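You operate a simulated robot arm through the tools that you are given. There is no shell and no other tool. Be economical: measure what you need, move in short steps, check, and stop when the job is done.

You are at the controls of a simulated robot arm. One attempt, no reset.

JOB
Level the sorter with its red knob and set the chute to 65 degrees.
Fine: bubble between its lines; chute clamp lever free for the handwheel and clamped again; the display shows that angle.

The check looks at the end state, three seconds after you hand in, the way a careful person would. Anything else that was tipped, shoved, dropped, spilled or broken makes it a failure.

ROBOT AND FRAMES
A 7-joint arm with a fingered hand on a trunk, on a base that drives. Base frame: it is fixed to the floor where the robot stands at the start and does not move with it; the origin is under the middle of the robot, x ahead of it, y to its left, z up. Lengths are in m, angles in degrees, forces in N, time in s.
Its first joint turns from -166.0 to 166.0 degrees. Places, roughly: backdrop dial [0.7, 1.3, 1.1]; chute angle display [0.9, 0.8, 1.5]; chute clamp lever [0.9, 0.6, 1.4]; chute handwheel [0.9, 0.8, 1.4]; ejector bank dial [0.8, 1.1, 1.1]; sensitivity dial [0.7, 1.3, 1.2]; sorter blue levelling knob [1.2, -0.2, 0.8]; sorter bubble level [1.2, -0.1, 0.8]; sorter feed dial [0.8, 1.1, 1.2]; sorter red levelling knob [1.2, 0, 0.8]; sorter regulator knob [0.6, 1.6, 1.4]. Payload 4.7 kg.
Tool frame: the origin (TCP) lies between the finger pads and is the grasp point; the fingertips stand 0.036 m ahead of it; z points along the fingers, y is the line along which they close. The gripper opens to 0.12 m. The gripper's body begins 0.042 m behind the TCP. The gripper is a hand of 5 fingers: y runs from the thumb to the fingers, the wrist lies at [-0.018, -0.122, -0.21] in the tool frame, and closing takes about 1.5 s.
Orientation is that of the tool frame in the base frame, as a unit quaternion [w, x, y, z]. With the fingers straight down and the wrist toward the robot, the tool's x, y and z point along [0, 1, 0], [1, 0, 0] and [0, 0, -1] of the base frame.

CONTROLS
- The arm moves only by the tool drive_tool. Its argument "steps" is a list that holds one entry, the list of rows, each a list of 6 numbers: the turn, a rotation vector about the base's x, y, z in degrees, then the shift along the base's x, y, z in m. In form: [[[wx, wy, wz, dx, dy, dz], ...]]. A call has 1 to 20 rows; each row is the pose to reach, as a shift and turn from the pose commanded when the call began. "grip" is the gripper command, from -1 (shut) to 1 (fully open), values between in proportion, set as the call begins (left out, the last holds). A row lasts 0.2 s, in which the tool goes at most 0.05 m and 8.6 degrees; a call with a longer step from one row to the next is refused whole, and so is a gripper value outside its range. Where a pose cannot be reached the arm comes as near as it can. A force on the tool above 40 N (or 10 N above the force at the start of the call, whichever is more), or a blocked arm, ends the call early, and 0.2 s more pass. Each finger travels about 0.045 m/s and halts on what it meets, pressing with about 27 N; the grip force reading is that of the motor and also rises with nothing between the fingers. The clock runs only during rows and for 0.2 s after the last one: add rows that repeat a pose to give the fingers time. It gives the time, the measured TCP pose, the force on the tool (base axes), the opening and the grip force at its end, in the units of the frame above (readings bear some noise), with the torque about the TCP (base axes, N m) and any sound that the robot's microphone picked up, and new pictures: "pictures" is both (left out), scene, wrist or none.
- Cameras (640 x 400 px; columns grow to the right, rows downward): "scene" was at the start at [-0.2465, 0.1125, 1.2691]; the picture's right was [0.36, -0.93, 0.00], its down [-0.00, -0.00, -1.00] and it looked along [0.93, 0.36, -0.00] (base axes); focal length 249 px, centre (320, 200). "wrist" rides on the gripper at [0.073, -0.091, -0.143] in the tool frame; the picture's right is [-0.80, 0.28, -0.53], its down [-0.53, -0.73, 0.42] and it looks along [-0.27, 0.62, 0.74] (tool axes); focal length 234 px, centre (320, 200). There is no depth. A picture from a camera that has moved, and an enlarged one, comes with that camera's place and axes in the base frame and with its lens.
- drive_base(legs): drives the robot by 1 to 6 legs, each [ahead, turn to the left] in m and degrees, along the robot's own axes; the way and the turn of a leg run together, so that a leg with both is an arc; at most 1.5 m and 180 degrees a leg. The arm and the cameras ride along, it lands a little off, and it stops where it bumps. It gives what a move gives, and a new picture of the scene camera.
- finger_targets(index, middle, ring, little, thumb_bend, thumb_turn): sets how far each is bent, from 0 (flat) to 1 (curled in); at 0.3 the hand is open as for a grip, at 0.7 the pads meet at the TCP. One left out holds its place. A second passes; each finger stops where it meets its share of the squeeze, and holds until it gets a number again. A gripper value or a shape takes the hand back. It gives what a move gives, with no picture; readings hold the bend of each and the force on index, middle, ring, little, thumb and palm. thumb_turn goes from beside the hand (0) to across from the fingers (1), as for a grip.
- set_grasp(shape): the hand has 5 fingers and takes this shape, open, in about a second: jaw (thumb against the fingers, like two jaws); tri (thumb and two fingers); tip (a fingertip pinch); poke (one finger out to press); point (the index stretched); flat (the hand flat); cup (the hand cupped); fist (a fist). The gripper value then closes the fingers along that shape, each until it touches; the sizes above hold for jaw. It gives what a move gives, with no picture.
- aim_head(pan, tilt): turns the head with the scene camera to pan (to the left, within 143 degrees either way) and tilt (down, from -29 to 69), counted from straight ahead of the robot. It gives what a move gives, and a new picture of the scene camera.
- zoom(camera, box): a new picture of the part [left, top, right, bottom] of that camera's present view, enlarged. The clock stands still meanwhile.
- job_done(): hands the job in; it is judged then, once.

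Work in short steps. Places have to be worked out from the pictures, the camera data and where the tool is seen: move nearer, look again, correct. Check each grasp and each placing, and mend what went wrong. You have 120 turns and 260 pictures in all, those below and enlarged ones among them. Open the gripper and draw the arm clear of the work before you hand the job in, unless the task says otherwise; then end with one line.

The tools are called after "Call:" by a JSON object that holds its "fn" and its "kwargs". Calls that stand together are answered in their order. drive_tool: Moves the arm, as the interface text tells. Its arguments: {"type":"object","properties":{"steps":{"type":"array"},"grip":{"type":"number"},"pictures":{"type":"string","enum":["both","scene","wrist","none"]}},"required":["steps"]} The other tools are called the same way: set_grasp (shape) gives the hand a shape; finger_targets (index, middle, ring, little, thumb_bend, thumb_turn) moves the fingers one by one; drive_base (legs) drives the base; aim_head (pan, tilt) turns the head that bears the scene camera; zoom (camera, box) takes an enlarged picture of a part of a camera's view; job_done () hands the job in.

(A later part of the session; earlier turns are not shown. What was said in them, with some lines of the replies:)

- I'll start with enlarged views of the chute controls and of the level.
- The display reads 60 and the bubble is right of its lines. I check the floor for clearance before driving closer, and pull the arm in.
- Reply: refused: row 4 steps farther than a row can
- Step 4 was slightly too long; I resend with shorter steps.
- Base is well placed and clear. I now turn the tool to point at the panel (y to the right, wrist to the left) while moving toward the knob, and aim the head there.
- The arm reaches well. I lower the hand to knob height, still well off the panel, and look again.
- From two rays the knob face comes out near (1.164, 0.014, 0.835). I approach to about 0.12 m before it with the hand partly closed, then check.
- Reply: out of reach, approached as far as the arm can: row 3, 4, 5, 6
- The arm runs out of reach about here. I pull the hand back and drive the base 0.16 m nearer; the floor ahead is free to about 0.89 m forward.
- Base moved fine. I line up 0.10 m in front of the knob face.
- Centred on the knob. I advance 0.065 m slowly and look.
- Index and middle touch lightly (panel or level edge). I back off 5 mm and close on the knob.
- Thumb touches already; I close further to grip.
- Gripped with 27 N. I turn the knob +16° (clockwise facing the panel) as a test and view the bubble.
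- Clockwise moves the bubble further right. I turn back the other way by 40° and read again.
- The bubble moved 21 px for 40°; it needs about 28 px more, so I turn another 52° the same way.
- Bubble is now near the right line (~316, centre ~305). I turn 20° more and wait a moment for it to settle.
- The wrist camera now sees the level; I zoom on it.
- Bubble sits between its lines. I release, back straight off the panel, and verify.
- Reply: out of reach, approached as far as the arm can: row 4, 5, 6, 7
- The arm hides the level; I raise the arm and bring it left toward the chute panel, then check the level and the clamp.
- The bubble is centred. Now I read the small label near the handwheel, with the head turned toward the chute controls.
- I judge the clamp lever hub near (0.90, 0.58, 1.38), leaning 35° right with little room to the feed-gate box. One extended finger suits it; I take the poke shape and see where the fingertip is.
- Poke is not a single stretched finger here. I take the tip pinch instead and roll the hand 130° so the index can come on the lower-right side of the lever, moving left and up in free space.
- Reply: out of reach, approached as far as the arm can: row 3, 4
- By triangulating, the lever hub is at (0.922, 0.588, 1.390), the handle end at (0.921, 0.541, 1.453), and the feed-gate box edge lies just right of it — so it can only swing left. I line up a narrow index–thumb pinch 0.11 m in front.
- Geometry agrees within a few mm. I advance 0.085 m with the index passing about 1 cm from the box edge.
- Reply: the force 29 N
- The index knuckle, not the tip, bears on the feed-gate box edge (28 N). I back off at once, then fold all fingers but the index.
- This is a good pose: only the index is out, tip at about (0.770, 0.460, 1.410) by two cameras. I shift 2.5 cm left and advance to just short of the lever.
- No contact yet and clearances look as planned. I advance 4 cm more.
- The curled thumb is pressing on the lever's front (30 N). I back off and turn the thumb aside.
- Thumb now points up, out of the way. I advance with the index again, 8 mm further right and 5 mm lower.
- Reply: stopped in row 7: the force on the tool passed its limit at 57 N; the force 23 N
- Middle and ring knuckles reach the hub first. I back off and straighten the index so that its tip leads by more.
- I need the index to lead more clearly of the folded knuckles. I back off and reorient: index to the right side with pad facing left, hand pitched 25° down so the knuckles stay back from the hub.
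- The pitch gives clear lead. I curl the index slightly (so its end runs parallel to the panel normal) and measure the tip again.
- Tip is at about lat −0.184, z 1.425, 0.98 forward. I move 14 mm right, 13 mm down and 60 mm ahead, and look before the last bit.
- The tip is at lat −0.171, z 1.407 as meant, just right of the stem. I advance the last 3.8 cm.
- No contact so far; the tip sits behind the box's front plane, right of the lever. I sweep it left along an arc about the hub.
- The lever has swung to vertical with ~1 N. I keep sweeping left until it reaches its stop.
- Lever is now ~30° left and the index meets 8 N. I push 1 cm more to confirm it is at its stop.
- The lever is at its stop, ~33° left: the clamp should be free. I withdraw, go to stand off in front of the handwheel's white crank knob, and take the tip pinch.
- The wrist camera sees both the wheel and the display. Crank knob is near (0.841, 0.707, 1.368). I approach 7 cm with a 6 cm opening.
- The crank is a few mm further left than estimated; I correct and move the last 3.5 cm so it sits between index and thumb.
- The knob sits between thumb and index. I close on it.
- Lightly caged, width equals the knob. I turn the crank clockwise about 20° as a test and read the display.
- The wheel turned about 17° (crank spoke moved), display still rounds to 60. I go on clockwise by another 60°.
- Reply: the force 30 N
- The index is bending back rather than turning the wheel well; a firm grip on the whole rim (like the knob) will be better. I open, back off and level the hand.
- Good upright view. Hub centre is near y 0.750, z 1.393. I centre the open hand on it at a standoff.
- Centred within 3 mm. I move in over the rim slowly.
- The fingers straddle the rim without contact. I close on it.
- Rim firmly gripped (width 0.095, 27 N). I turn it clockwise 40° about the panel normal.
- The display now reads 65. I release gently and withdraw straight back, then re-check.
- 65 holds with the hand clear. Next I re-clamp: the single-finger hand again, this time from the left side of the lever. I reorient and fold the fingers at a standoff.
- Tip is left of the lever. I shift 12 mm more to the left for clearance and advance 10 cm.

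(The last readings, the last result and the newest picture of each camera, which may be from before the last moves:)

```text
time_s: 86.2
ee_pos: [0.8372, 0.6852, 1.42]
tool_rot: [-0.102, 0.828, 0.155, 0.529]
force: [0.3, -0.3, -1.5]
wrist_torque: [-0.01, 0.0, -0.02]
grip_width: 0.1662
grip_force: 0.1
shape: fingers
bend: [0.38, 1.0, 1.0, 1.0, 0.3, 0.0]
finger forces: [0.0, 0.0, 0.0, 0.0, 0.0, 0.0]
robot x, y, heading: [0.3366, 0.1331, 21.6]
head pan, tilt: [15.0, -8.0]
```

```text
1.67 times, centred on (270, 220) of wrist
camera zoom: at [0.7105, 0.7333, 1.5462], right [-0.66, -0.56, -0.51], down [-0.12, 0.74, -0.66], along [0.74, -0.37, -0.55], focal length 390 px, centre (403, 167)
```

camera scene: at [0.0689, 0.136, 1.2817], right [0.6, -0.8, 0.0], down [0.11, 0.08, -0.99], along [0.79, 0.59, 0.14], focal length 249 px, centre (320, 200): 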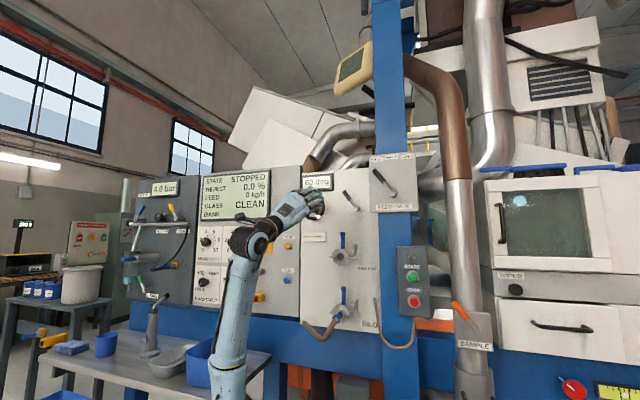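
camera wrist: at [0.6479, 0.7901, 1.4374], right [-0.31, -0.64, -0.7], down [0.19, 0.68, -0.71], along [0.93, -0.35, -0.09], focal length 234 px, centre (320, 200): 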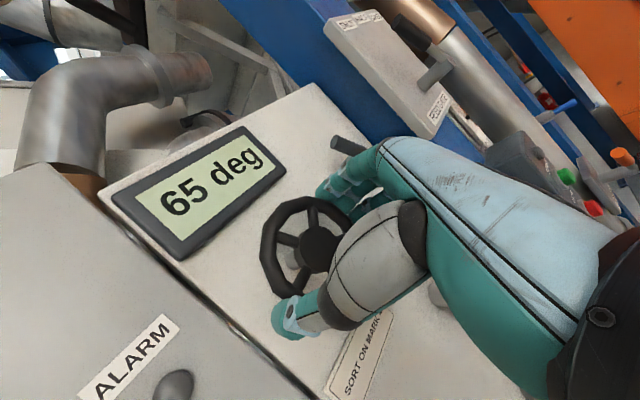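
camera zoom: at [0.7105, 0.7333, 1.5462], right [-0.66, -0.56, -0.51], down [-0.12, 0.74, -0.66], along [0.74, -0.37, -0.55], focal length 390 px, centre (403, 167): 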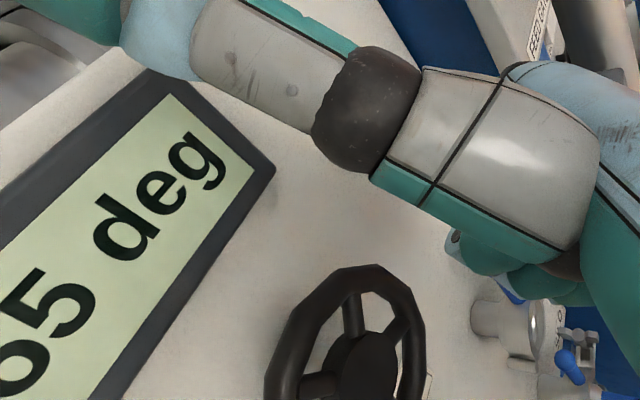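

Clear. I sweep the finger right along the arc, pushing the lever toward the clamped side.

Call:
{"fn": "drive_tool", "kwargs": {"steps": [[[0, 0, 0, 0.0037, -0.0093, 0.01], [0, 0, 0, 0.0092, -0.0233, 0.018], [0, 0, 0, 0.015, -0.0381, 0.023], [0, 0, 0, 0.0205, -0.0521, 0.025], [0, 0, 0, 0.0205, -0.0521, 0.025]]], "pictures": "none"}}

Call:
{"fn": "zoom", "kwargs": {"camera": "scene", "box": [305, 165, 385, 220]}}

```text
time_s: 87.4
ee_pos: [0.8599, 0.633, 1.4441]
tool_rot: [-0.101, 0.828, 0.156, 0.528]
force: [-0.4, 0.6, 0.0]
wrist_torque: [0.01, 0.01, 0.0]
grip_width: 0.1654
grip_force: 0.7
shape: fingers
bend: [0.39, 1.0, 1.0, 1.0, 0.3, 0.0]
finger forces: [0.8, 0.0, 0.0, 0.0, 0.0, 0.0]
robot x, y, heading: [0.3358, 0.132, 21.5]
head pan, tilt: [15.0, -8.0]
```

```text
7.27 times, centred on (345, 192) of scene
camera zoom: at [0.069, 0.136, 1.2817], right [0.6, -0.8, 0.0], down [0.11, 0.08, -0.99], along [0.79, 0.59, 0.14], focal length 1809 px, centre (138, 254)
```

zoom: 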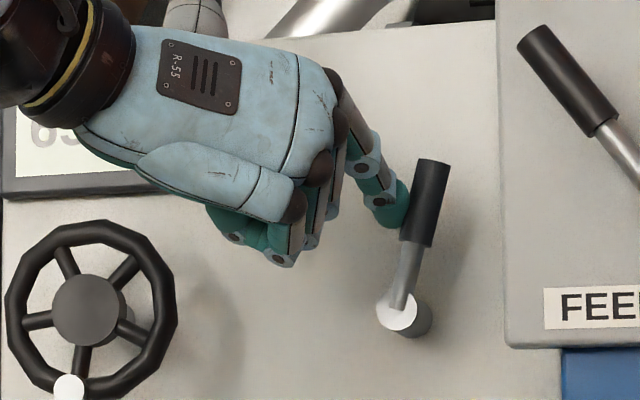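

Works; lever is past vertical. I continue to the right-hand stop.

Call:
{"fn": "drive_tool", "kwargs": {"steps": [[[0, 0, 0, 0.0044, -0.0112, 0.0], [0, 0, 0, 0.0084, -0.0214, -0.003], [0, 0, 0, 0.0117, -0.0298, -0.007], [0, 0, 0, 0.0117, -0.0298, -0.007]]], "pictures": "none"}}

Call:
{"fn": "zoom", "kwargs": {"camera": "scene", "box": [305, 165, 385, 220]}}

```text
time_s: 88.4
ee_pos: [0.87, 0.6043, 1.4364]
tool_rot: [-0.101, 0.828, 0.157, 0.528]
force: [-2.0, 11.5, 11.7]
wrist_torque: [-0.34, -0.49, 0.42]
grip_width: 0.158
grip_force: 8.0
shape: fingers
bend: [0.47, 1.0, 1.0, 1.0, 0.3, 0.0]
finger forces: [15.5, 0.0, 0.0, 0.0, 0.0, 0.0]
robot x, y, heading: [0.3345, 0.1329, 21.7]
head pan, tilt: [15.0, -8.0]
```

```text
7.27 times, centred on (345, 192) of scene
camera zoom: at [0.0686, 0.1364, 1.2816], right [0.6, -0.8, 0.0], down [0.11, 0.08, -0.99], along [0.79, 0.59, 0.14], focal length 1809 px, centre (138, 254)
```

zoom: 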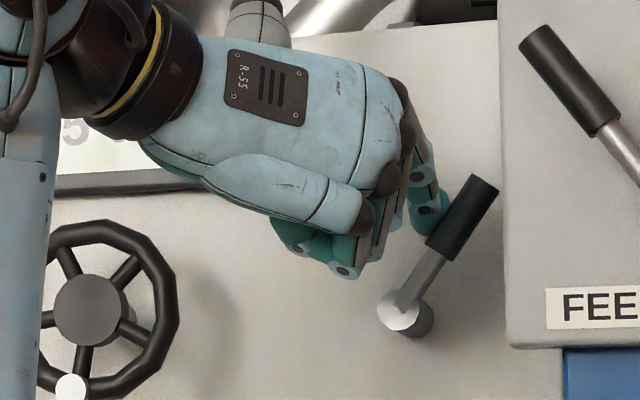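

The lever is at its original clamped angle against the stop (15 N). I ease off left, withdraw, and check everything.

Call:
{"fn": "drive_tool", "kwargs": {"steps": [[[0, 0, 0, -0.0044, 0.0112, 0.002], [0, 0, 0, -0.0066, 0.0167, 0.004], [0, 0, 0, -0.0438, 0.002, 0.004], [0, 0, 0, -0.081, -0.0126, 0.004], [0, 0, 0, -0.118, -0.0273, 0.004], [0, 0, 0, -0.155, -0.042, 0.004], [0, 0, 0, -0.192, -0.0566, 0.004], [0, 0, 0, -0.192, -0.0566, 0.004]]], "pictures": "none"}}

Call:
{"fn": "drive_tool", "kwargs": {"steps": [[[0, 0, 0, -0.02, 0.0, -0.04], [0, 0, 0, -0.04, 0.0, -0.08], [0, 0, 0, -0.06, 0.0, -0.12], [0, 0, 0, -0.08, 0, -0.16]]], "pictures": "scene"}}

Call:
{"fn": "zoom", "kwargs": {"camera": "scene", "box": [290, 150, 420, 240]}}

Call:
{"fn": "zoom", "kwargs": {"camera": "scene", "box": [540, 350, 640, 400]}}

```text
time_s: 90.2
ee_pos: [0.676, 0.546, 1.4414]
tool_rot: [-0.101, 0.829, 0.155, 0.528]
force: [0.1, 0.1, -0.4]
wrist_torque: [-0.01, 0.04, 0.02]
grip_width: 0.166
grip_force: 0.0
shape: fingers
bend: [0.38, 1.0, 1.0, 1.0, 0.3, 0.0]
finger forces: [0.0, 0.0, 0.0, 0.0, 0.0, 0.0]
robot x, y, heading: [0.3378, 0.1341, 21.4]
head pan, tilt: [15.0, -8.0]
```

```text
time_s: 91.2
ee_pos: [0.5985, 0.5441, 1.2817]
tool_rot: [-0.101, 0.828, 0.155, 0.529]
force: [0.1, -0.2, 0.1]
wrist_torque: [0.01, 0.02, 0.04]
grip_width: 0.166
grip_force: 0.0
shape: fingers
bend: [0.38, 1.0, 1.0, 1.0, 0.3, 0.0]
finger forces: [0.1, 0.0, 0.0, 0.0, 0.0, 0.0]
robot x, y, heading: [0.3342, 0.13, 21.5]
head pan, tilt: [15.0, -8.0]
camera scene: at [0.0691, 0.1359, 1.2817], right [0.6, -0.8, 0.0], down [0.11, 0.08, -0.99], along [0.79, 0.59, 0.14], focal length 249 px, centre (320, 200)
```

scene: 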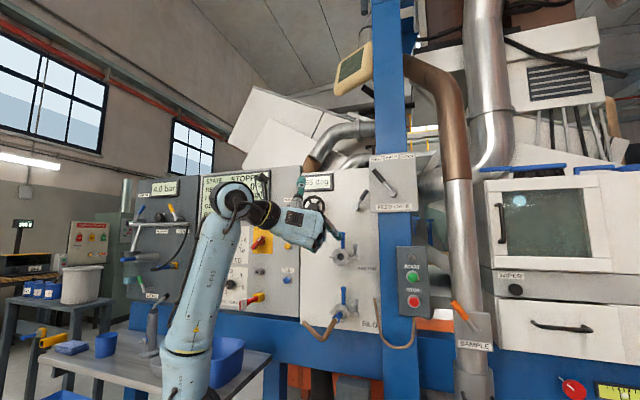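

```text
4.44 times, centred on (355, 195) of scene
camera zoom: at [0.0691, 0.1359, 1.2817], right [0.6, -0.8, 0.0], down [0.11, 0.08, -0.99], along [0.79, 0.59, 0.14], focal length 1106 px, centre (164, 222)
```

zoom: 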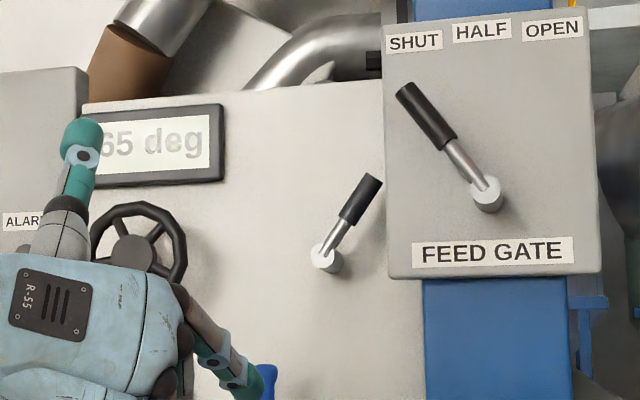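

```text
6.40 times, centred on (590, 375) of scene
camera zoom: at [0.0691, 0.1359, 1.2817], right [0.6, -0.8, 0.0], down [0.11, 0.08, -0.99], along [0.79, 0.59, 0.14], focal length 1592 px, centre (-1408, -920)
```

zoom: 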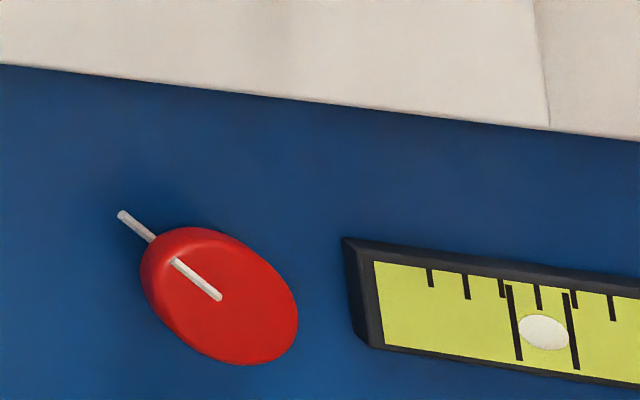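

Display 65, lever clamped, bubble between its lines. I open the hand in free space and draw back a little more before handing in.

Call:
{"fn": "drive_tool", "kwargs": {"steps": [[[0, 0, 0, -0.035, -0.02, 0], [0, 0, 0, -0.07, -0.04, 0], [0, 0, 0, -0.07, -0.04, 0]]], "pictures": "none"}}

Call:
{"fn": "set_grasp", "kwargs": {"shape": "jaw"}}

Call:
{"fn": "aim_head", "kwargs": {"pan": 5, "tilt": 5}}

Call:
{"fn": "zoom", "kwargs": {"camera": "scene", "box": [200, 90, 360, 190]}}

```text
time_s: 92.0
ee_pos: [0.5266, 0.5058, 1.281]
tool_rot: [-0.102, 0.828, 0.156, 0.528]
force: [-0.1, 0.2, 0.1]
wrist_torque: [-0.01, 0.02, 0.02]
grip_width: 0.166
grip_force: 0.0
shape: fingers
bend: [0.38, 1.0, 1.0, 1.0, 0.3, 0.0]
finger forces: [0.1, 0.0, 0.0, 0.0, 0.0, 0.0]
robot x, y, heading: [0.3386, 0.1347, 21.7]
head pan, tilt: [15.0, -8.0]
```

```text
time_s: 92.9
ee_pos: [0.5278, 0.5072, 1.2817]
tool_rot: [-0.102, 0.828, 0.156, 0.528]
force: [-0.3, 0.1, 0.5]
wrist_torque: [0.02, -0.02, 0.0]
grip_width: 0.1198
grip_force: 0.1
shape: jaw
bend: [0.3, 0.3, 0.3, 0.3, 0.3, 0.97]
finger forces: [0.0, 0.0, 0.0, 0.1, 0.0, 0.1]
robot x, y, heading: [0.3378, 0.1338, 21.9]
head pan, tilt: [15.0, -8.0]
```

```text
time_s: 93.6
ee_pos: [0.5275, 0.5057, 1.2808]
tool_rot: [-0.102, 0.828, 0.156, 0.529]
force: [-0.6, 0.6, 0.4]
wrist_torque: [0.0, 0.0, 0.0]
grip_width: 0.1198
grip_force: 0.1
shape: jaw
bend: [0.3, 0.3, 0.3, 0.3, 0.3, 0.97]
finger forces: [0.0, 0.0, 0.0, 0.0, 0.1, 0.0]
robot x, y, heading: [0.3391, 0.1309, 21.5]
head pan, tilt: [5.0, 5.0]
camera scene: at [0.0823, 0.1261, 1.2615], right [0.45, -0.89, 0.0], down [-0.08, -0.04, -1.0], along [0.89, 0.45, -0.09], focal length 249 px, centre (320, 200)
```

scene: 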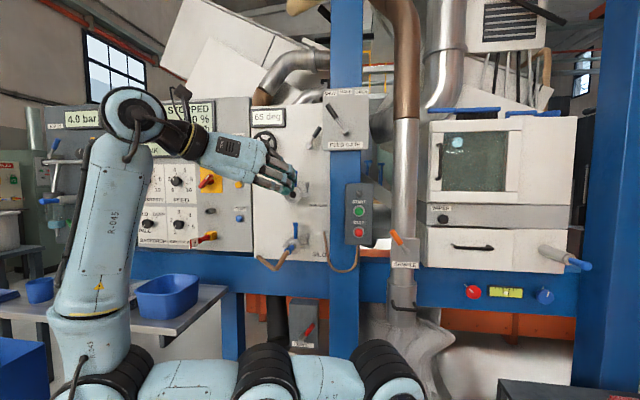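

```text
4.00 times, centred on (280, 140) of scene
camera zoom: at [0.0823, 0.1261, 1.2615], right [0.45, -0.89, 0.0], down [-0.08, -0.04, -1.0], along [0.89, 0.45, -0.09], focal length 995 px, centre (480, 440)
```

zoom: 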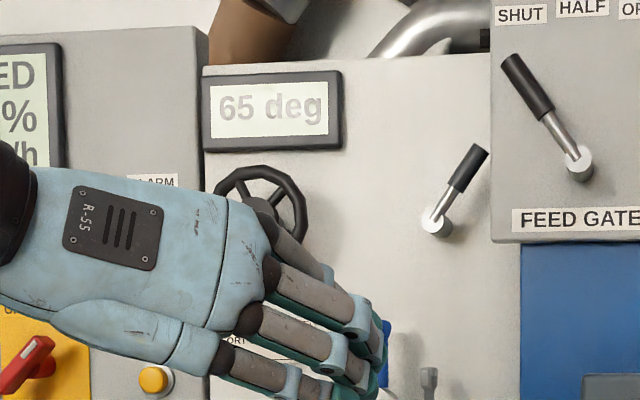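

Everything is in place: the display shows 65 deg, the lever is clamped, the bubble is centred, and the hand is open and clear. I hand the job in.

Call:
{"fn": "job_done", "kwargs": {}}

```text
The job is handed in.
```

The sorter is level, with the bubble between its lines, and the chute is set and clamped again at 65 degrees, which the display shows. While reaching for the clamp lever, the hand pressed against the edge of the feed-gate box (about 28 N) and once hit the lever's hub (57 N peak). I saw nothing shifted or damaged there afterwards.
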